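You operate a simulated robot arm through the tools that you are given. There is no shell and no other tool.

Carry out the task below with a simulated two-armed robot. There is one attempt and no reset: what you move stays moved.

TASK
Mark the P-618 pad blue and shut it in the wooden case as the kept sample.
Fine: marked first; the marker goes back in its tube; the other pad stays unmarked.

The check looks at the end state, three seconds after you hand in, the way a careful person would. Anything else that was tipped, shoved, dropped, spilled or broken makes it a failure.

THE ROBOT
Two 7-joint arms with fingered hands on one trunk that stands fixed in place. Base frame: the origin is at the foot of the trunk, x ahead of it, y to its left, z up; the work surface is at about z = 800. Readings come in mm, degrees, newtons and seconds.
The left shoulder is at [70, 172, 1302], the right one opposite. Each reaches about 1156 mm from its shoulder. Payload 5 kg a hand.
The tool frame of a hand sits at the grasp point between the pads (the TCP): z along the fingers, y along the line on which they close. The tips reach 43 mm beyond it. The gripper opens to 144 mm; its body begins 50 mm behind the TCP. The gripper is a hand of 5 fingers: y runs from the thumb to the fingers, the wrist lies at [-21, -124, -221] in the tool frame, and closing takes about 1.5 s.
Orientation is told as [roll, pitch, yaw] about the base's x, y, z axes, in that order, counted from this pose: with the fingers straight down and the wrist toward the robot, the tool's x, y and z point along [0, 1, 0], [1, 0, 0] and [0, 0, -1] of the base frame.

THE INTERFACE
- The arms move only by the tool send_rows. It takes "left_deltas", "right_deltas" or both (then of equal length, played together; a hand with none holds still); each is a list that holds one entry, the list of rows, each a list of 6 numbers: the shift along the tool's x, y, z in mm, then the turn, a rotation vector about the tool's x, y, z in degrees. In form: [[[dx, dy, dz, wx, wy, wz], ...]]. A call has 1 to 20 rows; each row shifts and turns the commanded pose from where the row before left it, along the tool's axes as they then stand. "left_hand" and "right_hand" are, for a hand that has rows, the finger opening in mm, from 0 to 144, set as the call begins (left out, the last holds). Rows are played at 5 a second. More than 50 mm and 8.6 degrees between two rows, or a gripper value outside its range, and nothing of the call is played. Where a pose cannot be reached the arm comes as near as it can. A force on the tool above 90 N (or 10 N above the force at the start of the call, whichever is more), or a blocked arm, ends the call early, and 0.2 s more pass. The fingers move at their own pace (about 45 mm/s each) and stop on an object; they squeeze with about 22 N. The grip force told is the motor's: it shows also when the fingers shut on nothing. Time passes only in rows, and 0.2 s behind the last, so rows that do not move let the fingers close. The reply holds the time, the measured pose of the TCP, the force on the tool along the base axes, the opening and the grip force, in the units named above and with some noise, with the torque about the TCP (base axes, N m) and any sound that the robot's microphone picked up.
- Cameras (640 x 400 px; columns grow to the right, rows downward): "scene" is now at [127.1, -29.7, 1524]; the picture's right is [-0.37, -0.93, 0.00], its down [-0.63, 0.25, -0.73] and it looks along [0.68, -0.27, -0.68] (base axes); focal length 314 px, centre (320, 200). "left" rides on the left gripper at [-86, -108, -168] in its tool frame; the picture's right is [-0.80, -0.28, 0.53], its down [0.54, -0.73, 0.42] and it looks along [0.27, 0.63, 0.73] (tool axes); focal length 275 px, centre (320, 200). "right" rides on the right gripper at [86, -109, -168] in its tool frame; the picture's right is [-0.80, 0.28, -0.53], its down [-0.54, -0.73, 0.42] and it looks along [-0.27, 0.63, 0.73] (tool axes); focal length 275 px, centre (320, 200). There is no depth. A picture from a camera that has moved, and an enlarged one, comes with that camera's place and axes in the base frame and with its lens.
- camera(camera): a new picture of that camera. The clock stands still meanwhile.
- raise_lower(by): slides the trunk up (or, below 0, down) by that many mm; the arms and the scene camera ride with it, the base frame stays. It gives what a move gives, with no picture.
- set_fingers(index, middle, ring, little, thumb_bend, thumb_turn, hand): sets how far each is bent, from 0 (flat) to 1 (curled in); at 0.3 the hand is open as for a grip, at 0.7 the pads meet at the TCP. One left out holds its place. A second passes; each finger stops where it meets its share of the squeeze, and holds until it gets a number again. A gripper value or a shape takes the hand back. It gives what a move gives, with no picture; readings hold the bend of each and the force on index, middle, ring, little, thumb and palm. thumb_turn goes from beside the hand (0) to across from the fingers (1), as for a grip.
- hand_shape(shape, hand): the hand has 5 fingers and takes this shape, open, in about a second: jaw (thumb against the fingers, like two jaws); tri (thumb and two fingers); tip (a fingertip pinch); poke (one finger out to press); point (the index stretched); flat (the hand flat); cup (the hand cupped); fist (a fist). The gripper value then closes the fingers along that shape, each until it touches; the sizes above hold for jaw. It gives what a move gives, with no picture.
- aim_head(pan, tilt): turns the head with the scene camera to pan (to the left, within 86 degrees either way) and tilt (down, from -29 to 69), counted from straight ahead of the robot. It gives what a move gives.
- zoom(camera, box): a new picture of the part [left, top, right, bottom] of that camera's present view, enlarged. The clock stands still meanwhile.
- sign_off(): hands the job in; it is judged then, once.

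Places have to be worked out from the pictures, the camera data and where the tool is seen. Open the grippers and draw the arms clear of the work before you hand the job in, unless the task says otherwise.

The tools are called as name(argument=value, ...) on one line, values as JSON. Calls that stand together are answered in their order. send_rows: Moves the arms, as the interface text tells. Its arguments: {"type":"object","properties":{"left_deltas":{"type":"array","items":{"type":"array","items":{"type":"array","items":{"type":"number"}}}},"left_hand":{"type":"number"},"right_deltas":{"type":"array","items":{"type":"array","items":{"type":"array","items":{"type":"number"}}}},"right_hand":{"type":"number"}},"required":[]} The other tools are called the same way: raise_lower (by) moves the trunk up or down; hand_shape (shape, hand) gives the hand a shape; set_fingers (index, middle, ring, little, thumb_bend, thumb_turn, hand) moves the fingers one by one; aim_head (pan, tilt) turns the head that bears the scene camera; camera (camera) takes a picture; zoom (camera, box) takes an enlarged picture of a part of a camera's view; sign_off () hands the job in.

At the start:

```text
time: 0.0
left_tcp_pos: [811.1, 88.5, 1219.3]
left_ee_rot: [0.0, 0.0, -0.1]
left_force: [0.3, -0.2, -0.2]
left_ft_torque: [0.01, -0.01, -0.03]
left_grip_width: 143.5
left_grasp_force: 0.0
left_shape: jaw
left_bend: [0.3, 0.3, 0.3, 0.3, 0.3, 0.98]
left_finger forces: [0.0, 0.1, 0.1, 0.0, 0.0, 0.0]
right_tcp_pos: [595.8, -460.9, 1250.7]
right_ee_rot: [0.0, 0.0, 0.0]
right_force: [1.4, -0.3, -0.8]
right_ft_torque: [-0.02, 0.03, 0.04]
right_grip_width: 143.4
right_grasp_force: 0.0
right_shape: jaw
right_bend: [0.3, 0.3, 0.3, 0.3, 0.3, 0.98]
right_finger forces: [0.0, 0.0, 0.0, 0.1, 0.0, 0.1]
trunk travel left (down, up): [-400.0, 540.0]
head pan, tilt (commanded): [-21.8, 43.1]
```

scene: 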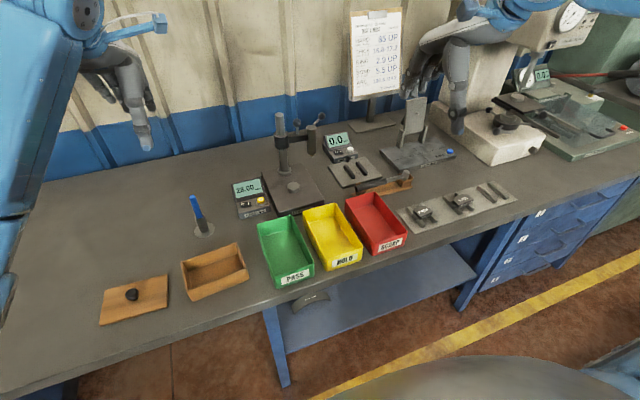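
right: 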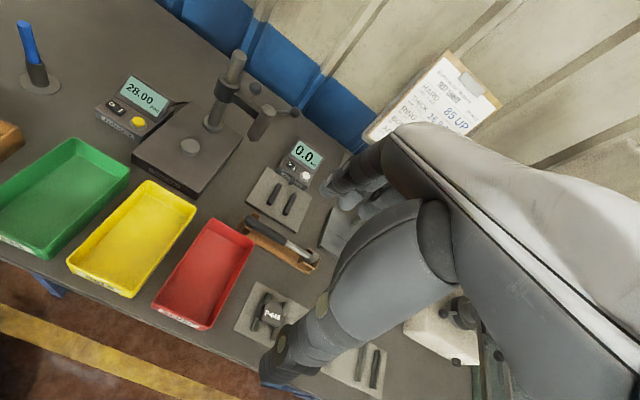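
left: 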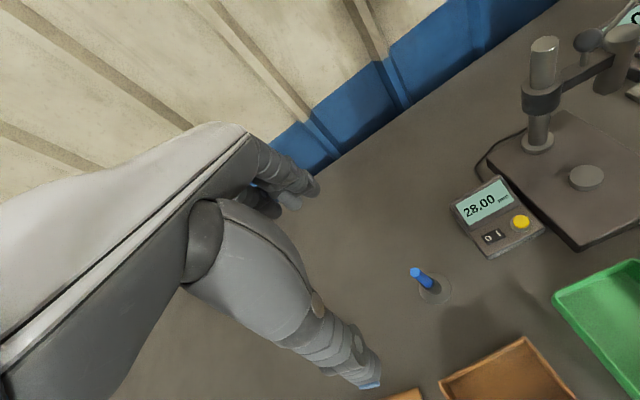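

The start pictures show a marker tube with a blue marker, a wooden case with its lid beside it, trays, and pads on a mat near the right. I zoom in on each region to identify the objects.

zoom(camera="scene", box=[380, 160, 540, 260])

zoom(camera="scene", box=[80, 180, 280, 330])

zoom(camera="right", box=[200, 180, 400, 400])

zoom(camera="scene", box=[320, 0, 480, 100])

```text
4.00 times, centred on (460, 210) of scene
camera zoom: at [127.1, -29.7, 1524.0], right [-0.37, -0.93, 0.0], down [-0.63, 0.25, -0.73], along [0.68, -0.27, -0.68], focal length 1255 px, centre (-240, 160)
```

zoom: 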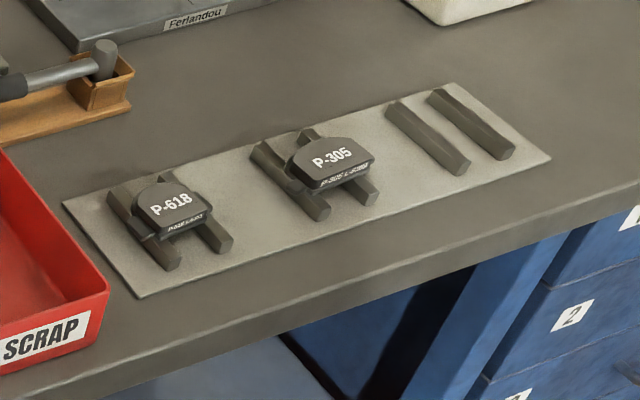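

```text
2.67 times, centred on (180, 255) of scene
camera zoom: at [127.1, -29.7, 1524.0], right [-0.37, -0.93, 0.0], down [-0.63, 0.25, -0.73], along [0.68, -0.27, -0.68], focal length 837 px, centre (693, 53)
```

zoom: 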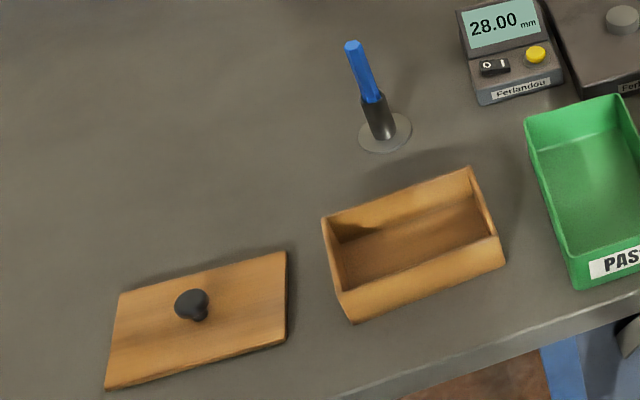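

```text
1.82 times, centred on (300, 290) of right
camera zoom: at [487.3, -373.5, 1419.3], right [0.28, -0.8, 0.53], down [-0.73, -0.54, -0.42], along [0.63, -0.27, -0.73], focal length 500 px, centre (356, 36)
```

zoom: 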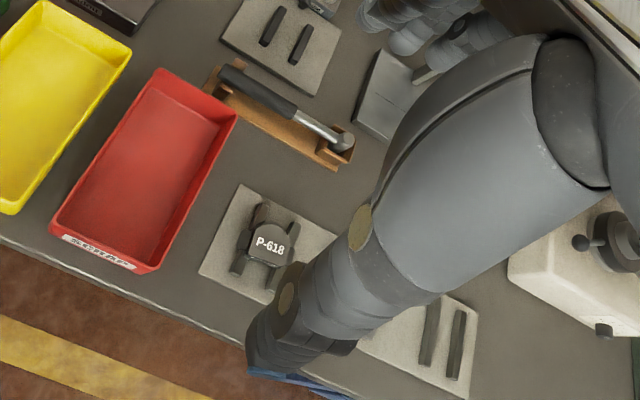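

```text
4.00 times, centred on (400, 50) of scene
camera zoom: at [127.1, -29.7, 1524.0], right [-0.37, -0.93, 0.0], down [-0.63, 0.25, -0.73], along [0.68, -0.27, -0.68], focal length 1255 px, centre (0, 800)
```

zoom: 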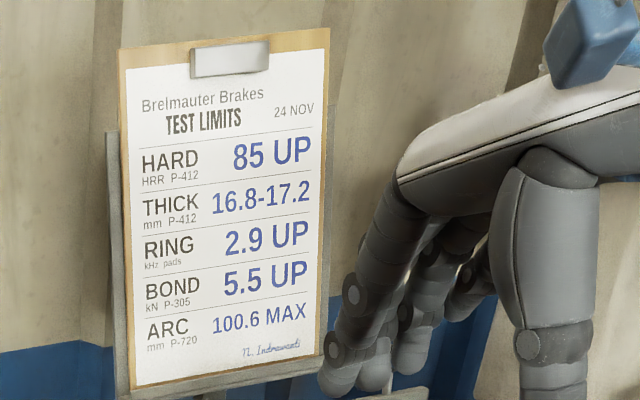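

The P-618 pad sits on the left pair of rails of the mat. I zoom tighter on the pad, the marker tube and the case for precise geometry.

zoom(camera="scene", box=[400, 195, 448, 235])

zoom(camera="scene", box=[172, 185, 236, 245])

zoom(camera="scene", box=[170, 230, 260, 310])

zoom(camera="scene", box=[90, 260, 180, 335])

zoom(camera="left", box=[390, 240, 480, 320])

```text
10.00 times, centred on (424, 215) of scene
camera zoom: at [127.1, -29.7, 1524.0], right [-0.37, -0.93, 0.0], down [-0.63, 0.25, -0.73], along [0.68, -0.27, -0.68], focal length 3138 px, centre (-720, 50)
```

zoom: 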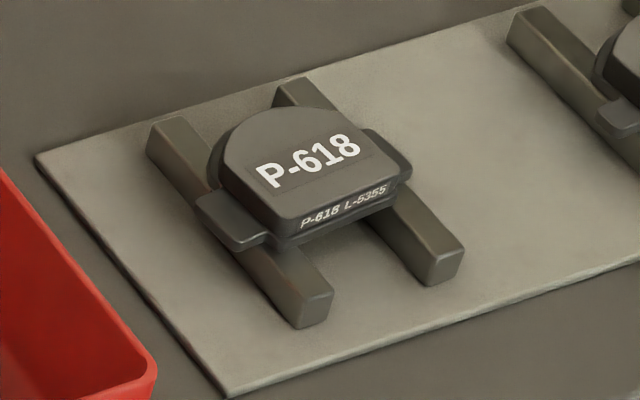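

```text
6.67 times, centred on (204, 215) of scene
camera zoom: at [127.1, -29.7, 1524.0], right [-0.37, -0.93, 0.0], down [-0.63, 0.25, -0.73], along [0.68, -0.27, -0.68], focal length 2092 px, centre (1093, 100)
```

zoom: 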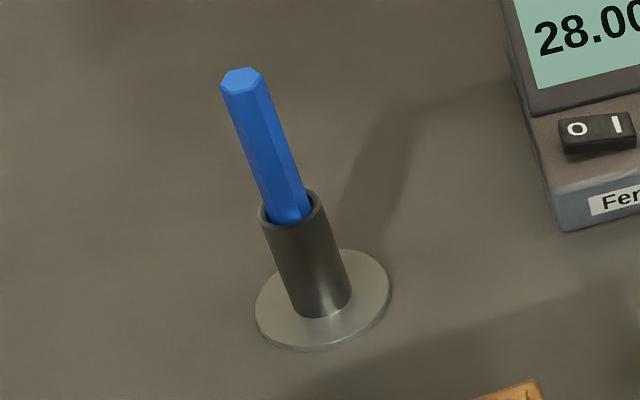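

```text
5.00 times, centred on (215, 270) of scene
camera zoom: at [127.1, -29.7, 1524.0], right [-0.37, -0.93, 0.0], down [-0.63, 0.25, -0.73], along [0.68, -0.27, -0.68], focal length 1569 px, centre (845, -150)
```

zoom: 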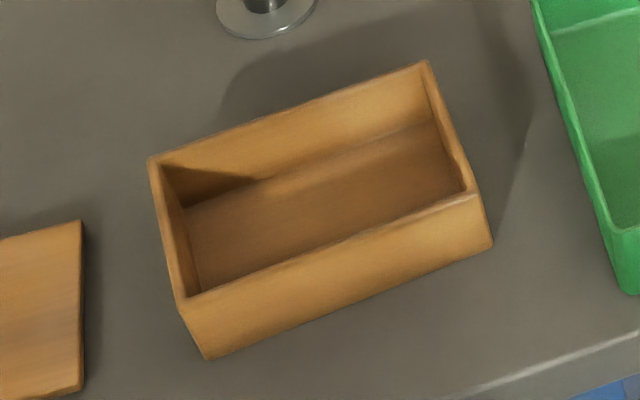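

```text
5.33 times, centred on (135, 298) of scene
camera zoom: at [127.1, -29.7, 1524.0], right [-0.37, -0.93, 0.0], down [-0.63, 0.25, -0.73], along [0.68, -0.27, -0.68], focal length 1674 px, centre (1307, -320)
```

zoom: 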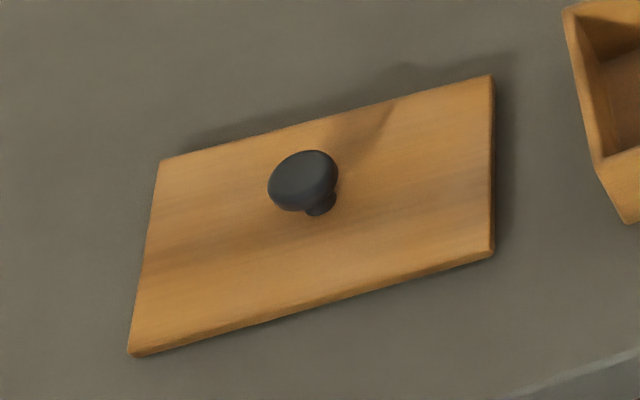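

```text
5.00 times, centred on (435, 280) of left
camera zoom: at [703.3, 1.7, 1385.4], right [-0.28, -0.8, -0.53], down [-0.73, 0.54, -0.42], along [0.63, 0.27, -0.73], focal length 1376 px, centre (-255, -200)
```

zoom: 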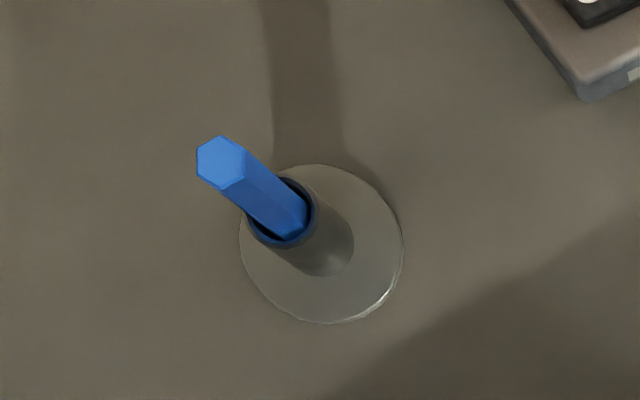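

The tube stands at about (852, 61), its marker vertical with top at z≈936 and tube rim at z≈860; the pad top centre is near (652, -586, 828). I want to see how the hand looks partly closed, so I close the right hand to 45 mm in the air and turn the head to it.

send_rows(right_deltas=[[[0, 0, 0, 0, 0, 0], [0, 0, 0, 0, 0, 0], [0, 0, 0, 0, 0, 0], [0, 0, 0, 0, 0, 0], [0, 0, 0, 0, 0, 0], [0, 0, 0, 0, 0, 0], [0, 0, 0, 0, 0, 0], [0, 0, 0, 0, 0, 0]]], right_hand=45)

aim_head(pan=-42, tilt=35)

camera(camera="scene")

camera(camera="right")

```text
time: 1.8
left_tcp_pos: [811.0, 86.9, 1220.5]
left_ee_rot: [0.0, 0.0, 0.0]
left_force: [0.0, -0.5, 0.3]
left_ft_torque: [0.01, 0.0, -0.01]
left_grip_width: 143.6
left_grasp_force: 0.2
left_shape: jaw
left_bend: [0.3, 0.3, 0.3, 0.3, 0.3, 0.98]
left_finger forces: [0.1, 0.1, 0.0, 0.0, 0.0, 0.1]
right_tcp_pos: [595.8, -461.0, 1249.4]
right_ee_rot: [0.1, 0.0, 0.0]
right_force: [0.1, 0.3, 0.0]
right_ft_torque: [0.0, -0.01, 0.02]
right_grip_width: 45.2
right_grasp_force: 0.1
right_shape: jaw
right_bend: [0.74, 0.53, 0.51, 0.47, 0.74, 1.0]
right_finger forces: [0.0, 0.0, 0.0, 0.0, 0.1, 0.0]
trunk travel left (down, up): [-400.0, 540.0]
head pan, tilt (commanded): [-21.8, 43.1]
```

```text
time: 2.6
left_tcp_pos: [810.7, 88.3, 1218.1]
left_ee_rot: [0.1, 0.0, 0.0]
left_force: [0.8, 0.7, -0.1]
left_ft_torque: [0.0, 0.02, 0.02]
left_grip_width: 143.6
left_grasp_force: 0.1
left_shape: jaw
left_bend: [0.3, 0.3, 0.3, 0.3, 0.3, 0.98]
left_finger forces: [0.0, 0.0, 0.0, 0.0, 0.1, 0.0]
right_tcp_pos: [594.8, -461.1, 1250.7]
right_ee_rot: [0.0, 0.0, 0.0]
right_force: [0.5, 0.7, -0.2]
right_ft_torque: [0.02, -0.02, 0.02]
right_grip_width: 45.4
right_grasp_force: 0.0
right_shape: jaw
right_bend: [0.74, 0.53, 0.51, 0.47, 0.74, 1.0]
right_finger forces: [0.0, 0.0, 0.1, 0.1, 0.0, 0.0]
trunk travel left (down, up): [-400.0, 540.0]
head pan, tilt (commanded): [-42.0, 35.0]
```

```text
taken
camera scene: at [115.8, -57.8, 1536.1], right [-0.67, -0.74, 0.0], down [-0.43, 0.38, -0.82], along [0.61, -0.55, -0.57], focal length 314 px, centre (320, 200)
```

scene: 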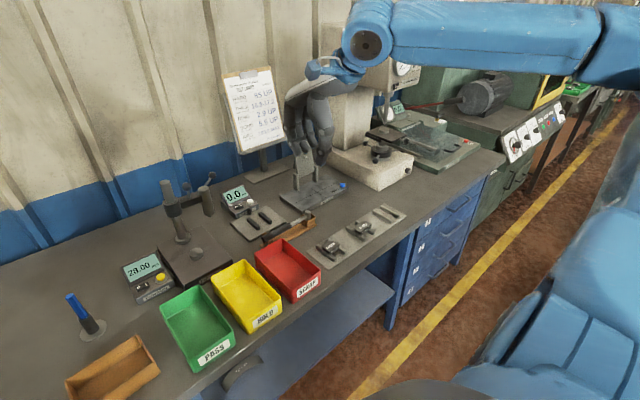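

```text
taken
camera right: at [487.3, -373.5, 1419.3], right [0.28, -0.8, 0.53], down [-0.73, -0.54, -0.42], along [0.63, -0.27, -0.73], focal length 275 px, centre (320, 200)
```

right: 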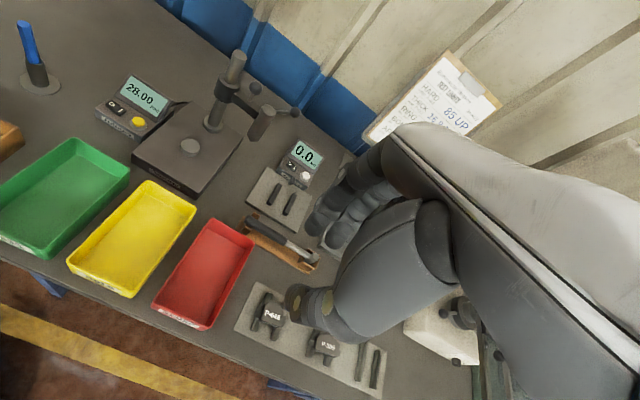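

The hand at 45 mm has its index and thumb bent more than the other fingers. I zoom in on it from the head.

zoom(camera="scene", box=[260, 50, 380, 210])

zoom(camera="right", box=[230, 120, 480, 370])

zoom(camera="scene", box=[300, 220, 390, 280])

```text
2.50 times, centred on (320, 130) of scene
camera zoom: at [115.8, -57.8, 1536.1], right [-0.67, -0.74, 0.0], down [-0.43, 0.38, -0.82], along [0.61, -0.55, -0.57], focal length 785 px, centre (320, 375)
```

zoom: 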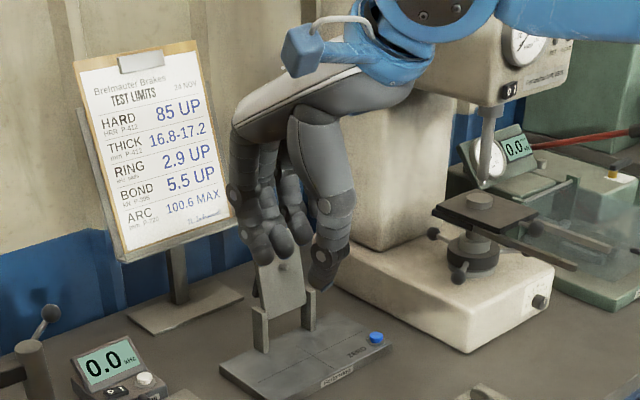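

```text
1.60 times, centred on (355, 245) of right
camera zoom: at [487.3, -373.5, 1419.3], right [0.28, -0.8, 0.53], down [-0.73, -0.54, -0.42], along [0.63, -0.27, -0.73], focal length 440 px, centre (264, 128)
```

zoom: 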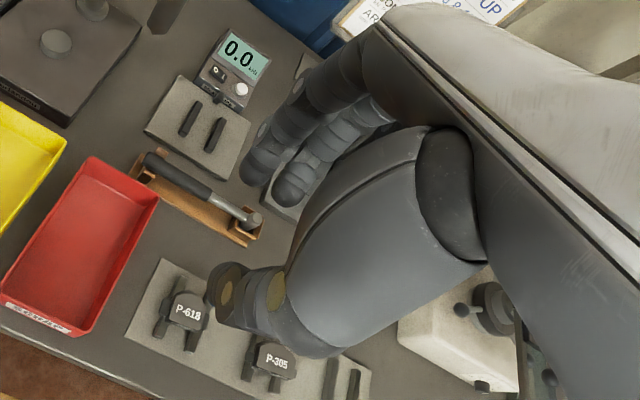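

```text
6.67 times, centred on (345, 250) of scene
camera zoom: at [115.8, -57.8, 1536.1], right [-0.67, -0.74, 0.0], down [-0.43, 0.38, -0.82], along [0.61, -0.55, -0.57], focal length 2092 px, centre (153, -133)
```

zoom: 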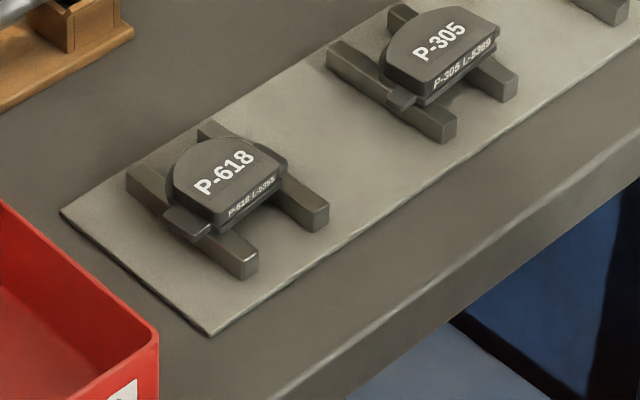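

I zoom tighter on the hand to learn where the tips are relative to the TCP.

zoom(camera="scene", box=[280, 90, 350, 170])

hand_shape(shape="tip", hand="right")

zoom(camera="scene", box=[280, 90, 350, 170])

hand_shape(shape="tri", hand="right")

zoom(camera="scene", box=[280, 90, 350, 170])

```text
5.00 times, centred on (315, 130) of scene
camera zoom: at [115.8, -57.8, 1536.1], right [-0.67, -0.74, 0.0], down [-0.43, 0.38, -0.82], along [0.61, -0.55, -0.57], focal length 1569 px, centre (345, 550)
```

zoom: 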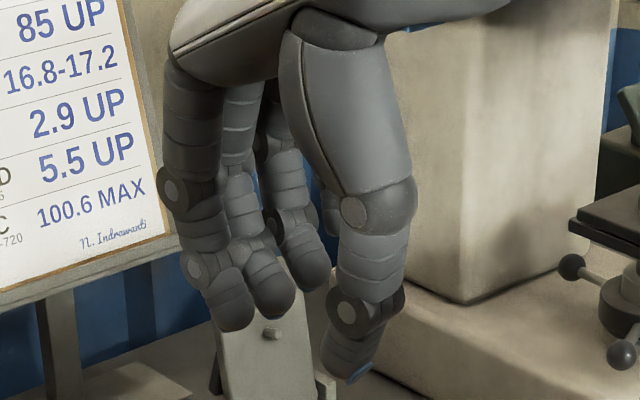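

```text
time: 3.5
left_tcp_pos: [809.8, 87.1, 1218.7]
left_ee_rot: [0.0, 0.2, 0.0]
left_force: [-0.4, -0.5, 0.3]
left_ft_torque: [0.02, -0.01, 0.04]
left_grip_width: 143.6
left_grasp_force: 0.0
left_shape: jaw
left_bend: [0.3, 0.3, 0.3, 0.3, 0.3, 0.98]
left_finger forces: [0.0, 0.0, 0.1, 0.0, 0.0, 0.1]
right_tcp_pos: [596.1, -460.9, 1249.6]
right_ee_rot: [0.0, 0.0, 0.0]
right_force: [-0.2, 0.7, 0.1]
right_ft_torque: [-0.04, -0.01, 0.05]
right_grip_width: 143.6
right_grasp_force: 0.1
right_shape: tip
right_bend: [0.3, 0.98, 0.99, 0.99, 0.3, 0.98]
right_finger forces: [0.0, 0.1, 0.1, 0.0, 0.0, 0.0]
trunk travel left (down, up): [-400.0, 540.0]
head pan, tilt (commanded): [-42.0, 35.0]
```

```text
5.00 times, centred on (315, 130) of scene
camera zoom: at [115.8, -57.9, 1536.1], right [-0.67, -0.74, 0.0], down [-0.43, 0.38, -0.82], along [0.61, -0.55, -0.57], focal length 1569 px, centre (345, 550)
```

zoom: 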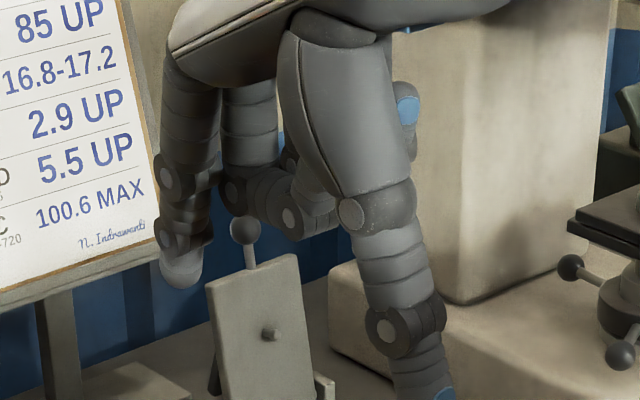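

```text
time: 4.4
left_tcp_pos: [811.5, 86.2, 1218.1]
left_ee_rot: [-0.1, 0.0, 0.0]
left_force: [-0.6, 0.1, 0.5]
left_ft_torque: [-0.01, 0.0, 0.02]
left_grip_width: 143.5
left_grasp_force: 0.1
left_shape: jaw
left_bend: [0.3, 0.3, 0.3, 0.3, 0.3, 0.98]
left_finger forces: [0.0, 0.0, 0.0, 0.1, 0.1, 0.0]
right_tcp_pos: [594.9, -460.4, 1251.0]
right_ee_rot: [0.0, 0.1, 0.0]
right_force: [-0.4, 1.3, 0.0]
right_ft_torque: [0.01, 0.0, -0.02]
right_grip_width: 143.4
right_grasp_force: 0.0
right_shape: tri
right_bend: [0.3, 0.3, 0.99, 0.99, 0.3, 0.98]
right_finger forces: [0.0, 0.1, 0.0, 0.1, 0.0, 0.0]
trunk travel left (down, up): [-400.0, 540.0]
head pan, tilt (commanded): [-42.0, 35.0]
```

```text
5.00 times, centred on (315, 130) of scene
camera zoom: at [115.7, -57.9, 1536.1], right [-0.67, -0.74, 0.0], down [-0.43, 0.38, -0.82], along [0.61, -0.55, -0.57], focal length 1569 px, centre (345, 550)
```

zoom: 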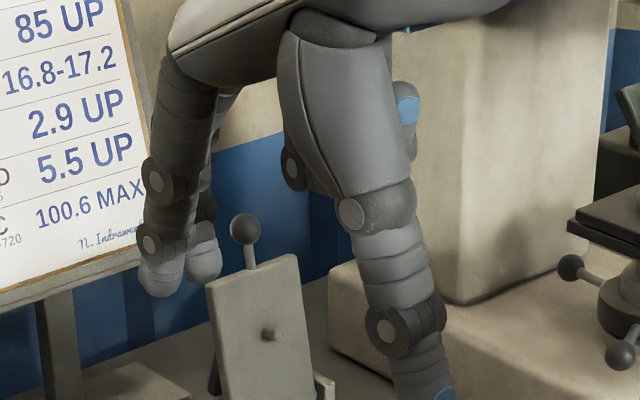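

In the tri shape the thumb faces the gap between index and middle, about 5 mm to the tool's -x side of the TCP, with tips about 43 mm past the TCP. The left hand hangs right over the marker, so I first draw it away to the left, staying high.

send_rows(left_deltas=[[[35, -28, 0, 0, 0, 0], [35, -28, 0, 0, 0, 0], [35, -28, 0, 0, 0, 0], [35, -28, 0, 0, 0, 0], [35, -28, 0, 0, 0, 0], [35, -28, 0, 0, 0, 0], [35, -28, 0, 0, 0, 0], [35, -28, 0, 0, 0, 0], [0, 0, 0, 0, 0, 0]]])

aim_head(pan=0, tilt=42)

camera(camera="scene")

```text
time: 6.4
left_tcp_pos: [586.7, 364.9, 1218.3]
left_ee_rot: [-0.1, 0.0, -0.1]
left_force: [0.3, -1.2, 0.5]
left_ft_torque: [0.02, 0.0, -0.02]
left_grip_width: 143.9
left_grasp_force: 0.1
left_shape: jaw
left_bend: [0.3, 0.3, 0.3, 0.3, 0.3, 0.98]
left_finger forces: [0.0, 0.0, 0.1, 0.0, 0.0, 0.0]
right_tcp_pos: [597.4, -461.3, 1250.0]
right_ee_rot: [0.1, 0.1, 0.0]
right_force: [0.3, -1.2, -0.9]
right_ft_torque: [0.04, 0.0, 0.01]
right_grip_width: 143.6
right_grasp_force: 0.0
right_shape: tri
right_bend: [0.3, 0.3, 0.99, 0.99, 0.3, 0.98]
right_finger forces: [0.0, 0.1, 0.0, 0.1, 0.0, 0.0]
trunk travel left (down, up): [-400.0, 540.0]
head pan, tilt (commanded): [-42.0, 35.0]
```

```text
time: 7.5
left_tcp_pos: [585.7, 365.7, 1218.0]
left_ee_rot: [-0.1, 0.0, -0.1]
left_force: [-0.3, 0.9, 0.3]
left_ft_torque: [-0.01, -0.01, 0.02]
left_grip_width: 143.6
left_grasp_force: 0.0
left_shape: jaw
left_bend: [0.3, 0.3, 0.3, 0.3, 0.3, 0.98]
left_finger forces: [0.0, 0.0, 0.1, 0.0, 0.1, 0.0]
right_tcp_pos: [595.8, -459.7, 1250.7]
right_ee_rot: [-0.1, -0.1, 0.0]
right_force: [0.5, -0.2, 0.1]
right_ft_torque: [-0.02, -0.03, 0.01]
right_grip_width: 143.5
right_grasp_force: 0.1
right_shape: tri
right_bend: [0.3, 0.3, 0.99, 0.99, 0.3, 0.98]
right_finger forces: [0.0, 0.0, 0.0, 0.0, 0.0, 0.0]
trunk travel left (down, up): [-400.0, 540.0]
head pan, tilt (commanded): [0.0, 42.0]
```

```text
taken
camera scene: at [133.9, 1.0, 1525.6], right [0.0, -1.0, 0.0], down [-0.67, 0.0, -0.74], along [0.74, 0.0, -0.67], focal length 314 px, centre (320, 200)
```

scene: 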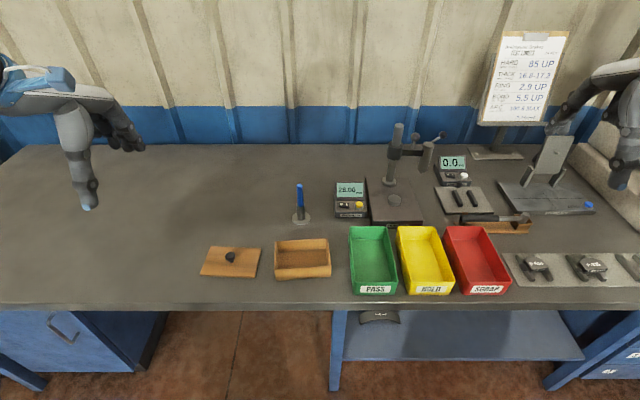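

The left hand is now clear. I bring the right hand (tri, open) at z=1250 over the marker, aiming TCP at (853, 66) so the marker lies between the thumb and the index/middle gap, then descend to about z=1050 for a look.

send_rows(right_deltas=[[[44, 21.5, 0, 0, 0, 0], [44, 21.5, 0, 0, 0, 0], [44, 21.5, 0, 0, 0, 0], [44, 21.5, 0, 0, 0, 0], [44, 21.5, 0, 0, 0, 0], [44, 21.5, 0, 0, 0, 0], [44, 21.5, 0, 0, 0, 0], [44, 21.5, 0, 0, 0, 0], [44, 21.5, 0, 0, 0, 0], [44, 21.5, 0, 0, 0, 0], [44, 21.5, 0, 0, 0, 0], [42, 21, 0, 0, 0, 0], [0, 0, 50, 0, 0, 0], [0, 0, 50, 0, 0, 0], [0, 0, 50, 0, 0, 0], [0, 0, 50, 0, 0, 0], [0, 0, 0, 0, 0, 0]]])

camera(camera="scene")

camera(camera="right")

camera(camera="left")

```text
time: 11.1
left_tcp_pos: [585.6, 366.0, 1218.3]
left_ee_rot: [-0.1, 0.0, -0.1]
left_force: [0.2, 0.6, -0.1]
left_ft_torque: [-0.01, -0.03, 0.0]
left_grip_width: 143.9
left_grasp_force: 0.1
left_shape: jaw
left_bend: [0.3, 0.3, 0.3, 0.3, 0.3, 0.98]
left_finger forces: [0.1, 0.0, 0.0, 0.0, 0.0, 0.0]
right_tcp_pos: [762.9, -110.4, 1057.0]
right_ee_rot: [0.0, 0.1, 0.1]
right_force: [-0.5, -0.7, -0.3]
right_ft_torque: [0.0, -0.04, 0.01]
right_grip_width: 143.7
right_grasp_force: 0.0
right_shape: tri
right_bend: [0.3, 0.3, 0.99, 0.99, 0.3, 0.97]
right_finger forces: [0.0, 0.0, 0.0, 0.0, 0.0, 0.1]
right hand out of reach, approached as far as the arm can: row 9, 10, 11, 12, 14, 15, 16
trunk travel left (down, up): [-400.0, 540.0]
head pan, tilt (commanded): [0.0, 42.0]
```

```text
taken
camera scene: at [133.5, 1.8, 1525.7], right [0.0, -1.0, 0.0], down [-0.67, 0.0, -0.74], along [0.74, 0.0, -0.67], focal length 314 px, centre (320, 200)
```

scene: 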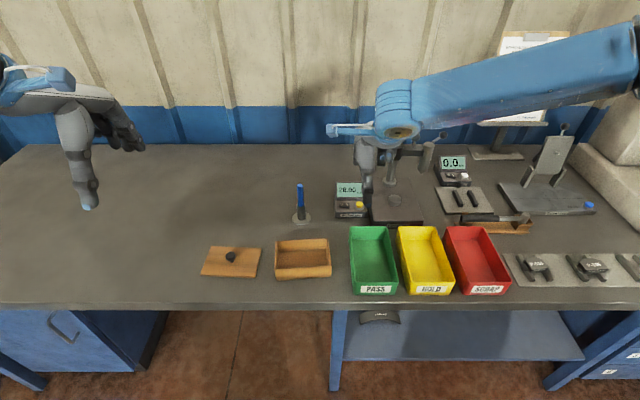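

```text
taken
camera right: at [654.5, -25.3, 1225.6], right [0.29, -0.8, 0.53], down [-0.72, -0.54, -0.42], along [0.63, -0.26, -0.73], focal length 275 px, centre (320, 200)
```

right: 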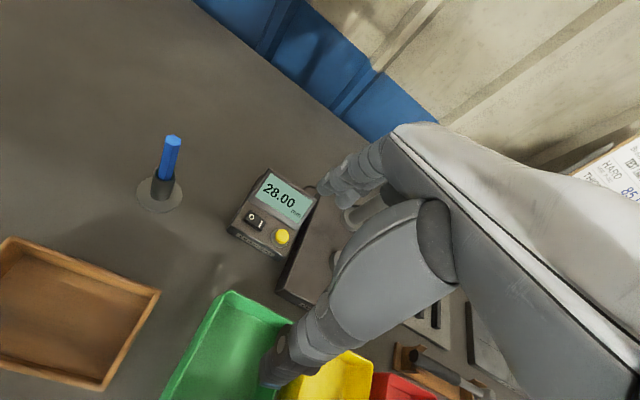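

```text
taken
camera left: at [477.4, 280.6, 1385.5], right [-0.28, -0.8, -0.53], down [-0.73, 0.54, -0.42], along [0.63, 0.27, -0.73], focal length 275 px, centre (320, 200)
```

left: 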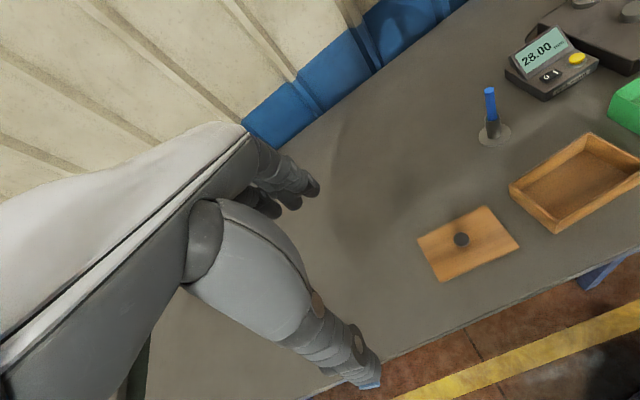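

The right arm could not follow all the way with zero yaw and stopped at (763, -110, 1057). I turn the hand to the left (yaw +) in place, in line with the arm's azimuth, and see where the pose goes.

send_rows(right_deltas=[[[0, 0, 0, 0, 0, -8], [0, 0, 0, 0, 0, -8], [0, 0, 0, 0, 0, 0]]])

```text
time: 11.9
left_tcp_pos: [586.5, 365.3, 1218.7]
left_ee_rot: [0.0, 0.0, 0.1]
left_force: [0.3, -1.0, 0.5]
left_ft_torque: [-0.03, 0.01, 0.02]
left_grip_width: 143.6
left_grasp_force: 0.0
left_shape: jaw
left_bend: [0.3, 0.3, 0.3, 0.3, 0.3, 0.98]
left_finger forces: [0.1, 0.0, 0.1, 0.1, 0.0, 0.0]
right_tcp_pos: [765.1, -111.2, 1057.4]
right_ee_rot: [0.0, 0.1, 16.0]
right_force: [1.1, 1.0, 0.0]
right_ft_torque: [-0.01, 0.0, 0.01]
right_grip_width: 143.9
right_grasp_force: 0.1
right_shape: tri
right_bend: [0.3, 0.3, 0.99, 0.99, 0.3, 0.97]
right_finger forces: [0.0, 0.1, 0.0, 0.1, 0.0, 0.0]
trunk travel left (down, up): [-400.0, 540.0]
head pan, tilt (commanded): [0.0, 42.0]
```

The commanded pose follows the reached pose, and yaw 16° is fine. I yaw on to 32° and shift toward the marker, staying at z≈1057, well above the marker top at 936.

send_rows(right_deltas=[[[0, 0, 0, 0, 0, -8], [0, 0, 0, 0, 0, -8], [20.7, 33.2, 0, 0, 0, 0], [20.7, 33.2, 0, 0, 0, 0], [20.7, 33.2, 0, 0, 0, 0], [20.7, 33.2, 0, 0, 0, 0], [20.7, 33.2, 0, 0, 0, 0], [0, 0, 0, 0, 0, 0]]])

camera(camera="scene")

camera(camera="right")

```text
time: 13.7
left_tcp_pos: [586.1, 364.5, 1218.1]
left_ee_rot: [0.0, 0.2, 0.0]
left_force: [-0.3, 0.3, 0.5]
left_ft_torque: [0.02, 0.03, 0.0]
left_grip_width: 143.7
left_grasp_force: 0.1
left_shape: jaw
left_bend: [0.3, 0.3, 0.3, 0.3, 0.3, 0.98]
left_finger forces: [0.0, 0.0, 0.0, 0.1, 0.0, 0.0]
right_tcp_pos: [771.6, -50.9, 1108.2]
right_ee_rot: [-0.1, 0.0, 32.1]
right_force: [-0.8, 0.4, -0.4]
right_ft_torque: [0.02, 0.02, 0.04]
right_grip_width: 144.1
right_grasp_force: 0.1
right_shape: tri
right_bend: [0.3, 0.3, 0.99, 0.99, 0.3, 0.98]
right_finger forces: [0.0, 0.1, 0.0, 0.0, 0.0, 0.0]
right hand out of reach, approached as far as the arm can: row 3, 4, 5, 6, 7
trunk travel left (down, up): [-400.0, 540.0]
head pan, tilt (commanded): [0.0, 42.0]
```

```text
taken
camera scene: at [134.0, 1.4, 1525.6], right [0.0, -1.0, 0.0], down [-0.67, 0.0, -0.74], along [0.74, 0.0, -0.67], focal length 314 px, centre (320, 200)
```

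scene: 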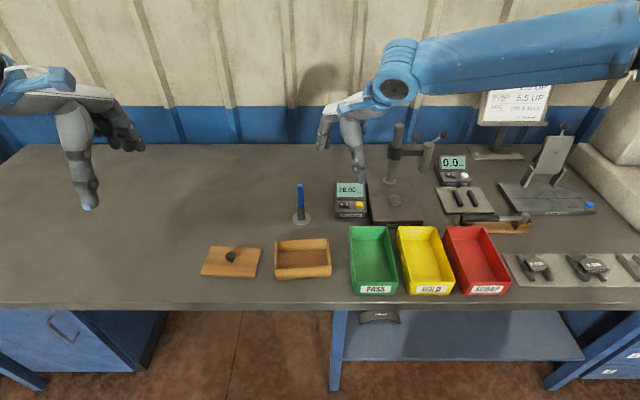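

```text
taken
camera right: at [634.8, -35.6, 1276.7], right [0.66, -0.52, 0.53], down [-0.33, -0.84, -0.42], along [0.67, 0.11, -0.73], focal length 275 px, centre (320, 200)
```

right: 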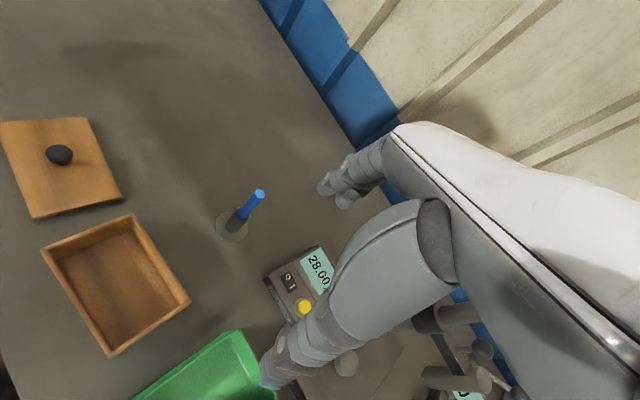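

Yaw did not help by itself: in both cases the wrist stalls near y≈-132, slightly inside of the shoulder. I test whether a higher wrist (relative to the shoulder) gives more inward reach, as that could be had by lowering the trunk.

send_rows(right_deltas=[[[0, 0, -50, 0, 0, 0], [0, 0, -50, 0, 0, 0], [0, 0, -50, 0, 0, 0], [20.7, 33.2, 0, 0, 0, 0], [20.7, 33.2, 0, 0, 0, 0], [20.7, 33.2, 0, 0, 0, 0], [20.7, 33.2, 0, 0, 0, 0], [0, 0, 0, 0, 0, 0]]])

camera(camera="scene")

```text
time: 15.5
left_tcp_pos: [586.1, 365.0, 1217.4]
left_ee_rot: [0.1, 0.0, 0.0]
left_force: [-0.5, -1.0, -0.1]
left_ft_torque: [0.03, 0.0, -0.01]
left_grip_width: 143.7
left_grasp_force: 0.1
left_shape: jaw
left_bend: [0.3, 0.3, 0.3, 0.3, 0.3, 0.98]
left_finger forces: [0.1, 0.0, 0.0, 0.0, 0.0, 0.0]
right_tcp_pos: [778.4, -42.5, 1259.5]
right_ee_rot: [0.0, 0.0, 32.0]
right_force: [-0.2, 0.0, -0.5]
right_ft_torque: [0.01, 0.01, -0.01]
right_grip_width: 144.1
right_grasp_force: 0.1
right_shape: tri
right_bend: [0.3, 0.3, 0.99, 0.99, 0.3, 0.98]
right_finger forces: [0.0, 0.0, 0.0, 0.0, 0.1, 0.0]
right hand out of reach, approached as far as the arm can: row 4, 5, 6, 7
trunk travel left (down, up): [-400.0, 540.0]
head pan, tilt (commanded): [0.0, 42.0]
```

```text
taken
camera scene: at [133.5, 1.2, 1525.7], right [0.0, -1.0, 0.0], down [-0.67, 0.0, -0.74], along [0.74, 0.0, -0.67], focal length 314 px, centre (320, 200)
```

scene: 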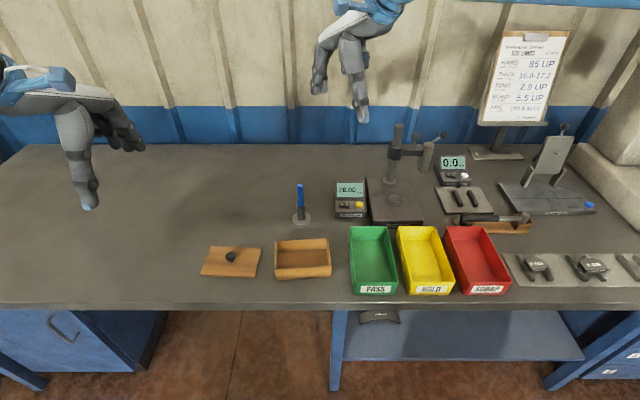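

Height makes no difference; the wrist still stops near the same line. I test more yaw together with an inward move, staying high.

send_rows(right_deltas=[[[0, 0, 0, 0, 0, -8], [0, 0, 0, 0, 0, -8], [0, 0, 0, 0, 0, -8], [30, 30, 0, 0, 0, 0], [30, 30, 0, 0, 0, 0], [0, 0, 0, 0, 0, 0]]])

send_rows(right_deltas=[[[-25, 30, 0, 0, 0, 0], [-25, 30, 0, 0, 0, 0], [0, 0, 0, 0, 0, 0]]])

```text
time: 16.9
left_tcp_pos: [587.6, 364.5, 1218.6]
left_ee_rot: [0.1, 0.1, 0.0]
left_force: [0.7, -0.1, 0.5]
left_ft_torque: [0.01, 0.05, 0.02]
left_grip_width: 143.6
left_grasp_force: 0.2
left_shape: jaw
left_bend: [0.3, 0.3, 0.3, 0.3, 0.3, 0.98]
left_finger forces: [0.1, 0.1, 0.0, 0.0, 0.0, 0.1]
right_tcp_pos: [736.6, -2.5, 1257.9]
right_ee_rot: [0.1, -0.2, 56.0]
right_force: [0.7, -0.5, 0.2]
right_ft_torque: [0.03, 0.05, -0.02]
right_grip_width: 144.0
right_grasp_force: 0.0
right_shape: tri
right_bend: [0.3, 0.3, 0.99, 0.99, 0.3, 0.98]
right_finger forces: [0.0, 0.0, 0.0, 0.1, 0.0, 0.0]
right hand out of reach, approached as far as the arm can: row 4, 5
trunk travel left (down, up): [-400.0, 540.0]
head pan, tilt (commanded): [0.0, 42.0]
```

```text
time: 17.7
left_tcp_pos: [585.2, 366.4, 1217.9]
left_ee_rot: [0.0, 0.0, -0.1]
left_force: [-0.4, -0.4, -0.1]
left_ft_torque: [0.02, -0.02, 0.0]
left_grip_width: 143.8
left_grasp_force: 0.0
left_shape: jaw
left_bend: [0.3, 0.3, 0.3, 0.3, 0.3, 0.98]
left_finger forces: [0.0, 0.0, 0.1, 0.1, 0.0, 0.1]
right_tcp_pos: [771.9, -28.9, 1254.3]
right_ee_rot: [-0.1, -0.1, 56.0]
right_force: [-0.4, 0.4, -0.5]
right_ft_torque: [-0.02, -0.03, 0.01]
right_grip_width: 144.0
right_grasp_force: 0.2
right_shape: tri
right_bend: [0.3, 0.3, 0.99, 0.99, 0.3, 0.98]
right_finger forces: [0.0, 0.1, 0.0, 0.0, 0.1, 0.0]
right hand out of reach, approached as far as the arm can: row 1, 2
trunk travel left (down, up): [-400.0, 540.0]
head pan, tilt (commanded): [0.0, 42.0]
```

The right hand's inward limit seems to be the wrist near y≈-90. Before choosing who handles what, I test if the right hand with yaw 80° can get above the wooden case's right half at about (680, 20), staying well above the rim.

send_rows(right_deltas=[[[0, 0, 0, 0, 0, -8], [0, 0, 0, 0, 0, -8], [0, 0, 0, 0, 0, -8], [33, 10.8, 0, 0, 0, 0], [33, 10.8, 0, 0, 0, 0], [33, 10.8, 0, 0, 0, 0], [0, 0, 50, 0, 0, 0], [0, 0, 50, 0, 0, 0], [0, 0, 50, 0, 0, 0], [0, 0, 50, 0, 0, 0], [0, 0, 50, 0, 0, 0], [0, 0, 0, 0, 0, 0]]])

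camera(camera="scene")

```text
time: 20.3
left_tcp_pos: [585.9, 366.3, 1218.2]
left_ee_rot: [0.0, 0.0, 0.0]
left_force: [0.1, 0.5, 0.3]
left_ft_torque: [0.03, 0.02, 0.0]
left_grip_width: 143.7
left_grasp_force: 0.0
left_shape: jaw
left_bend: [0.3, 0.3, 0.3, 0.3, 0.3, 0.98]
left_finger forces: [0.0, 0.0, 0.0, 0.0, 0.1, 0.1]
right_tcp_pos: [640.9, -26.4, 1020.5]
right_ee_rot: [0.0, -0.1, 80.1]
right_force: [-0.6, -1.2, -0.8]
right_ft_torque: [-0.01, -0.01, 0.0]
right_grip_width: 144.0
right_grasp_force: 0.1
right_shape: tri
right_bend: [0.3, 0.3, 0.99, 0.99, 0.3, 0.98]
right_finger forces: [0.0, 0.0, 0.0, 0.1, 0.1, 0.0]
right hand out of reach, approached as far as the arm can: row 1, 2, 3, 10, 11
trunk travel left (down, up): [-400.0, 540.0]
head pan, tilt (commanded): [0.0, 42.0]
```

```text
taken
camera scene: at [133.8, 1.8, 1525.7], right [0.0, -1.0, 0.0], down [-0.67, 0.0, -0.74], along [0.74, 0.0, -0.67], focal length 314 px, centre (320, 200)
```

scene: 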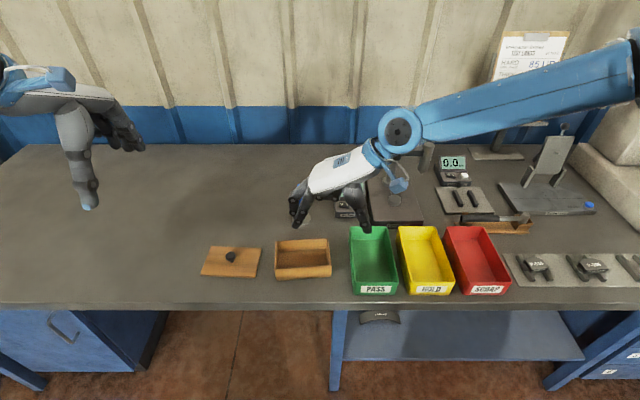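

The arm seems to be in an elbow-out posture that limits the inward reach. I look with the head toward the elbow to understand the configuration.

aim_head(pan=-50, tilt=25)

camera(camera="scene")

aim_head(pan=50, tilt=25)

camera(camera="scene")

```text
time: 21.5
left_tcp_pos: [585.9, 366.0, 1218.3]
left_ee_rot: [0.0, 0.0, -0.1]
left_force: [0.3, -0.4, 0.2]
left_ft_torque: [-0.02, 0.01, -0.01]
left_grip_width: 143.7
left_grasp_force: 0.0
left_shape: jaw
left_bend: [0.3, 0.3, 0.3, 0.3, 0.3, 0.98]
left_finger forces: [0.0, 0.0, 0.1, 0.0, 0.1, 0.0]
right_tcp_pos: [640.5, -27.6, 1021.3]
right_ee_rot: [0.0, 0.0, 80.0]
right_force: [-0.8, 0.5, 0.0]
right_ft_torque: [0.02, 0.03, -0.05]
right_grip_width: 144.1
right_grasp_force: 0.1
right_shape: tri
right_bend: [0.3, 0.3, 0.99, 0.99, 0.3, 0.98]
right_finger forces: [0.0, 0.0, 0.0, 0.0, 0.0, 0.0]
trunk travel left (down, up): [-400.0, 540.0]
head pan, tilt (commanded): [-50.0, 25.0]
```

```text
taken
camera scene: at [109.6, -69.2, 1551.9], right [-0.77, -0.64, 0.0], down [-0.27, 0.32, -0.91], along [0.58, -0.69, -0.42], focal length 314 px, centre (320, 200)
```

scene: 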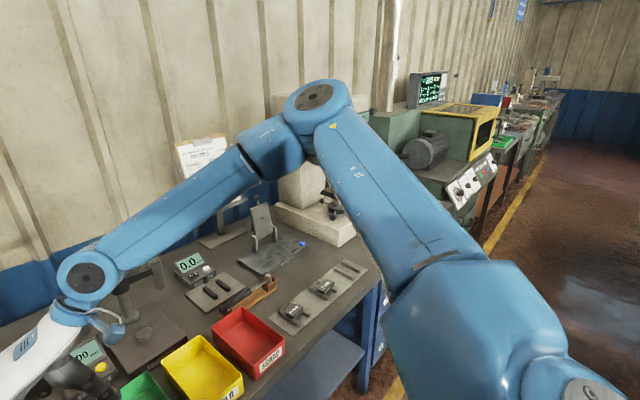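

```text
time: 23.3
left_tcp_pos: [585.7, 365.4, 1219.3]
left_ee_rot: [0.0, -0.1, 0.0]
left_force: [-0.3, -0.8, 0.3]
left_ft_torque: [0.04, 0.0, -0.03]
left_grip_width: 143.5
left_grasp_force: 0.0
left_shape: jaw
left_bend: [0.3, 0.3, 0.3, 0.3, 0.3, 0.98]
left_finger forces: [0.0, 0.0, 0.1, 0.0, 0.1, 0.0]
right_tcp_pos: [639.3, -26.0, 1020.8]
right_ee_rot: [0.0, -0.2, 80.0]
right_force: [-0.5, 0.5, -0.1]
right_ft_torque: [-0.01, 0.0, 0.0]
right_grip_width: 144.2
right_grasp_force: 0.1
right_shape: tri
right_bend: [0.3, 0.3, 0.99, 0.99, 0.3, 0.98]
right_finger forces: [0.0, 0.0, 0.0, 0.1, 0.0, 0.0]
trunk travel left (down, up): [-400.0, 540.0]
head pan, tilt (commanded): [50.0, 25.0]
```

```text
taken
camera scene: at [109.6, 71.9, 1551.9], right [0.77, -0.64, 0.0], down [-0.27, -0.32, -0.91], along [0.58, 0.69, -0.42], focal length 314 px, centre (320, 200)
```

scene: 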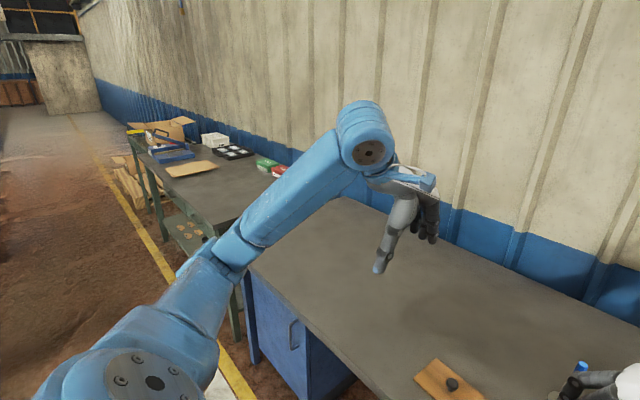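

The right elbow is up and out, so the right hand works best on the right side; the left arm has a better posture for the marker and case. I withdraw the right hand: up, to the right, and back to yaw 0.

send_rows(right_deltas=[[[0, 0, -50, 0, 0, 0], [0, 0, -50, 0, 0, 0], [0, 0, -50, 0, 0, 0], [0, 0, -50, 0, 0, 0], [-7, -37, 0, 0, 0, 0], [-7, -37, 0, 0, 0, 0], [-7, -37, 0, 0, 0, 0], [-7, -37, 0, 0, 0, 0], [0, 0, 0, 0, 0, 8], [0, 0, 0, 0, 0, 8], [0, 0, 0, 0, 0, 8], [0, 0, 0, 0, 0, 8], [0, 0, 0, 0, 0, 8], [0, 0, 0, 0, 0, 8], [0, 0, 0, 0, 0, 8], [0, 0, 0, 0, 0, 8], [0, 0, 0, 0, 0, 8], [0, 0, 0, 0, 0, 8], [0, 0, 0, 0, 0, 0]]])

aim_head(pan=0, tilt=42)

```text
time: 27.3
left_tcp_pos: [586.1, 365.5, 1217.8]
left_ee_rot: [0.0, 0.0, 0.0]
left_force: [-0.3, 0.7, -0.4]
left_ft_torque: [-0.01, -0.01, -0.03]
left_grip_width: 143.6
left_grasp_force: 0.0
left_shape: jaw
left_bend: [0.3, 0.3, 0.3, 0.3, 0.3, 0.98]
left_finger forces: [0.1, 0.1, 0.0, 0.1, 0.0, 0.0]
right_tcp_pos: [644.7, -182.4, 1222.6]
right_ee_rot: [0.1, 0.0, 0.1]
right_force: [-0.4, 0.6, 0.2]
right_ft_torque: [0.01, -0.04, 0.01]
right_grip_width: 143.9
right_grasp_force: 0.0
right_shape: tri
right_bend: [0.3, 0.3, 0.99, 0.99, 0.3, 0.98]
right_finger forces: [0.0, 0.1, 0.0, 0.0, 0.1, 0.0]
trunk travel left (down, up): [-400.0, 540.0]
head pan, tilt (commanded): [50.0, 25.0]
```

```text
time: 28.4
left_tcp_pos: [585.5, 365.3, 1217.9]
left_ee_rot: [0.0, 0.0, 0.1]
left_force: [0.6, -0.7, 0.0]
left_ft_torque: [-0.01, -0.05, 0.0]
left_grip_width: 143.7
left_grasp_force: 0.1
left_shape: jaw
left_bend: [0.3, 0.3, 0.3, 0.3, 0.3, 0.98]
left_finger forces: [0.0, 0.0, 0.1, 0.0, 0.0, 0.0]
right_tcp_pos: [644.2, -181.7, 1222.2]
right_ee_rot: [0.0, 0.0, 0.0]
right_force: [-0.2, 0.9, -0.8]
right_ft_torque: [-0.02, 0.01, 0.03]
right_grip_width: 144.0
right_grasp_force: 0.2
right_shape: tri
right_bend: [0.3, 0.3, 0.99, 0.99, 0.3, 0.98]
right_finger forces: [0.1, 0.0, 0.1, 0.0, 0.0, 0.1]
trunk travel left (down, up): [-400.0, 540.0]
head pan, tilt (commanded): [0.0, 42.0]
```

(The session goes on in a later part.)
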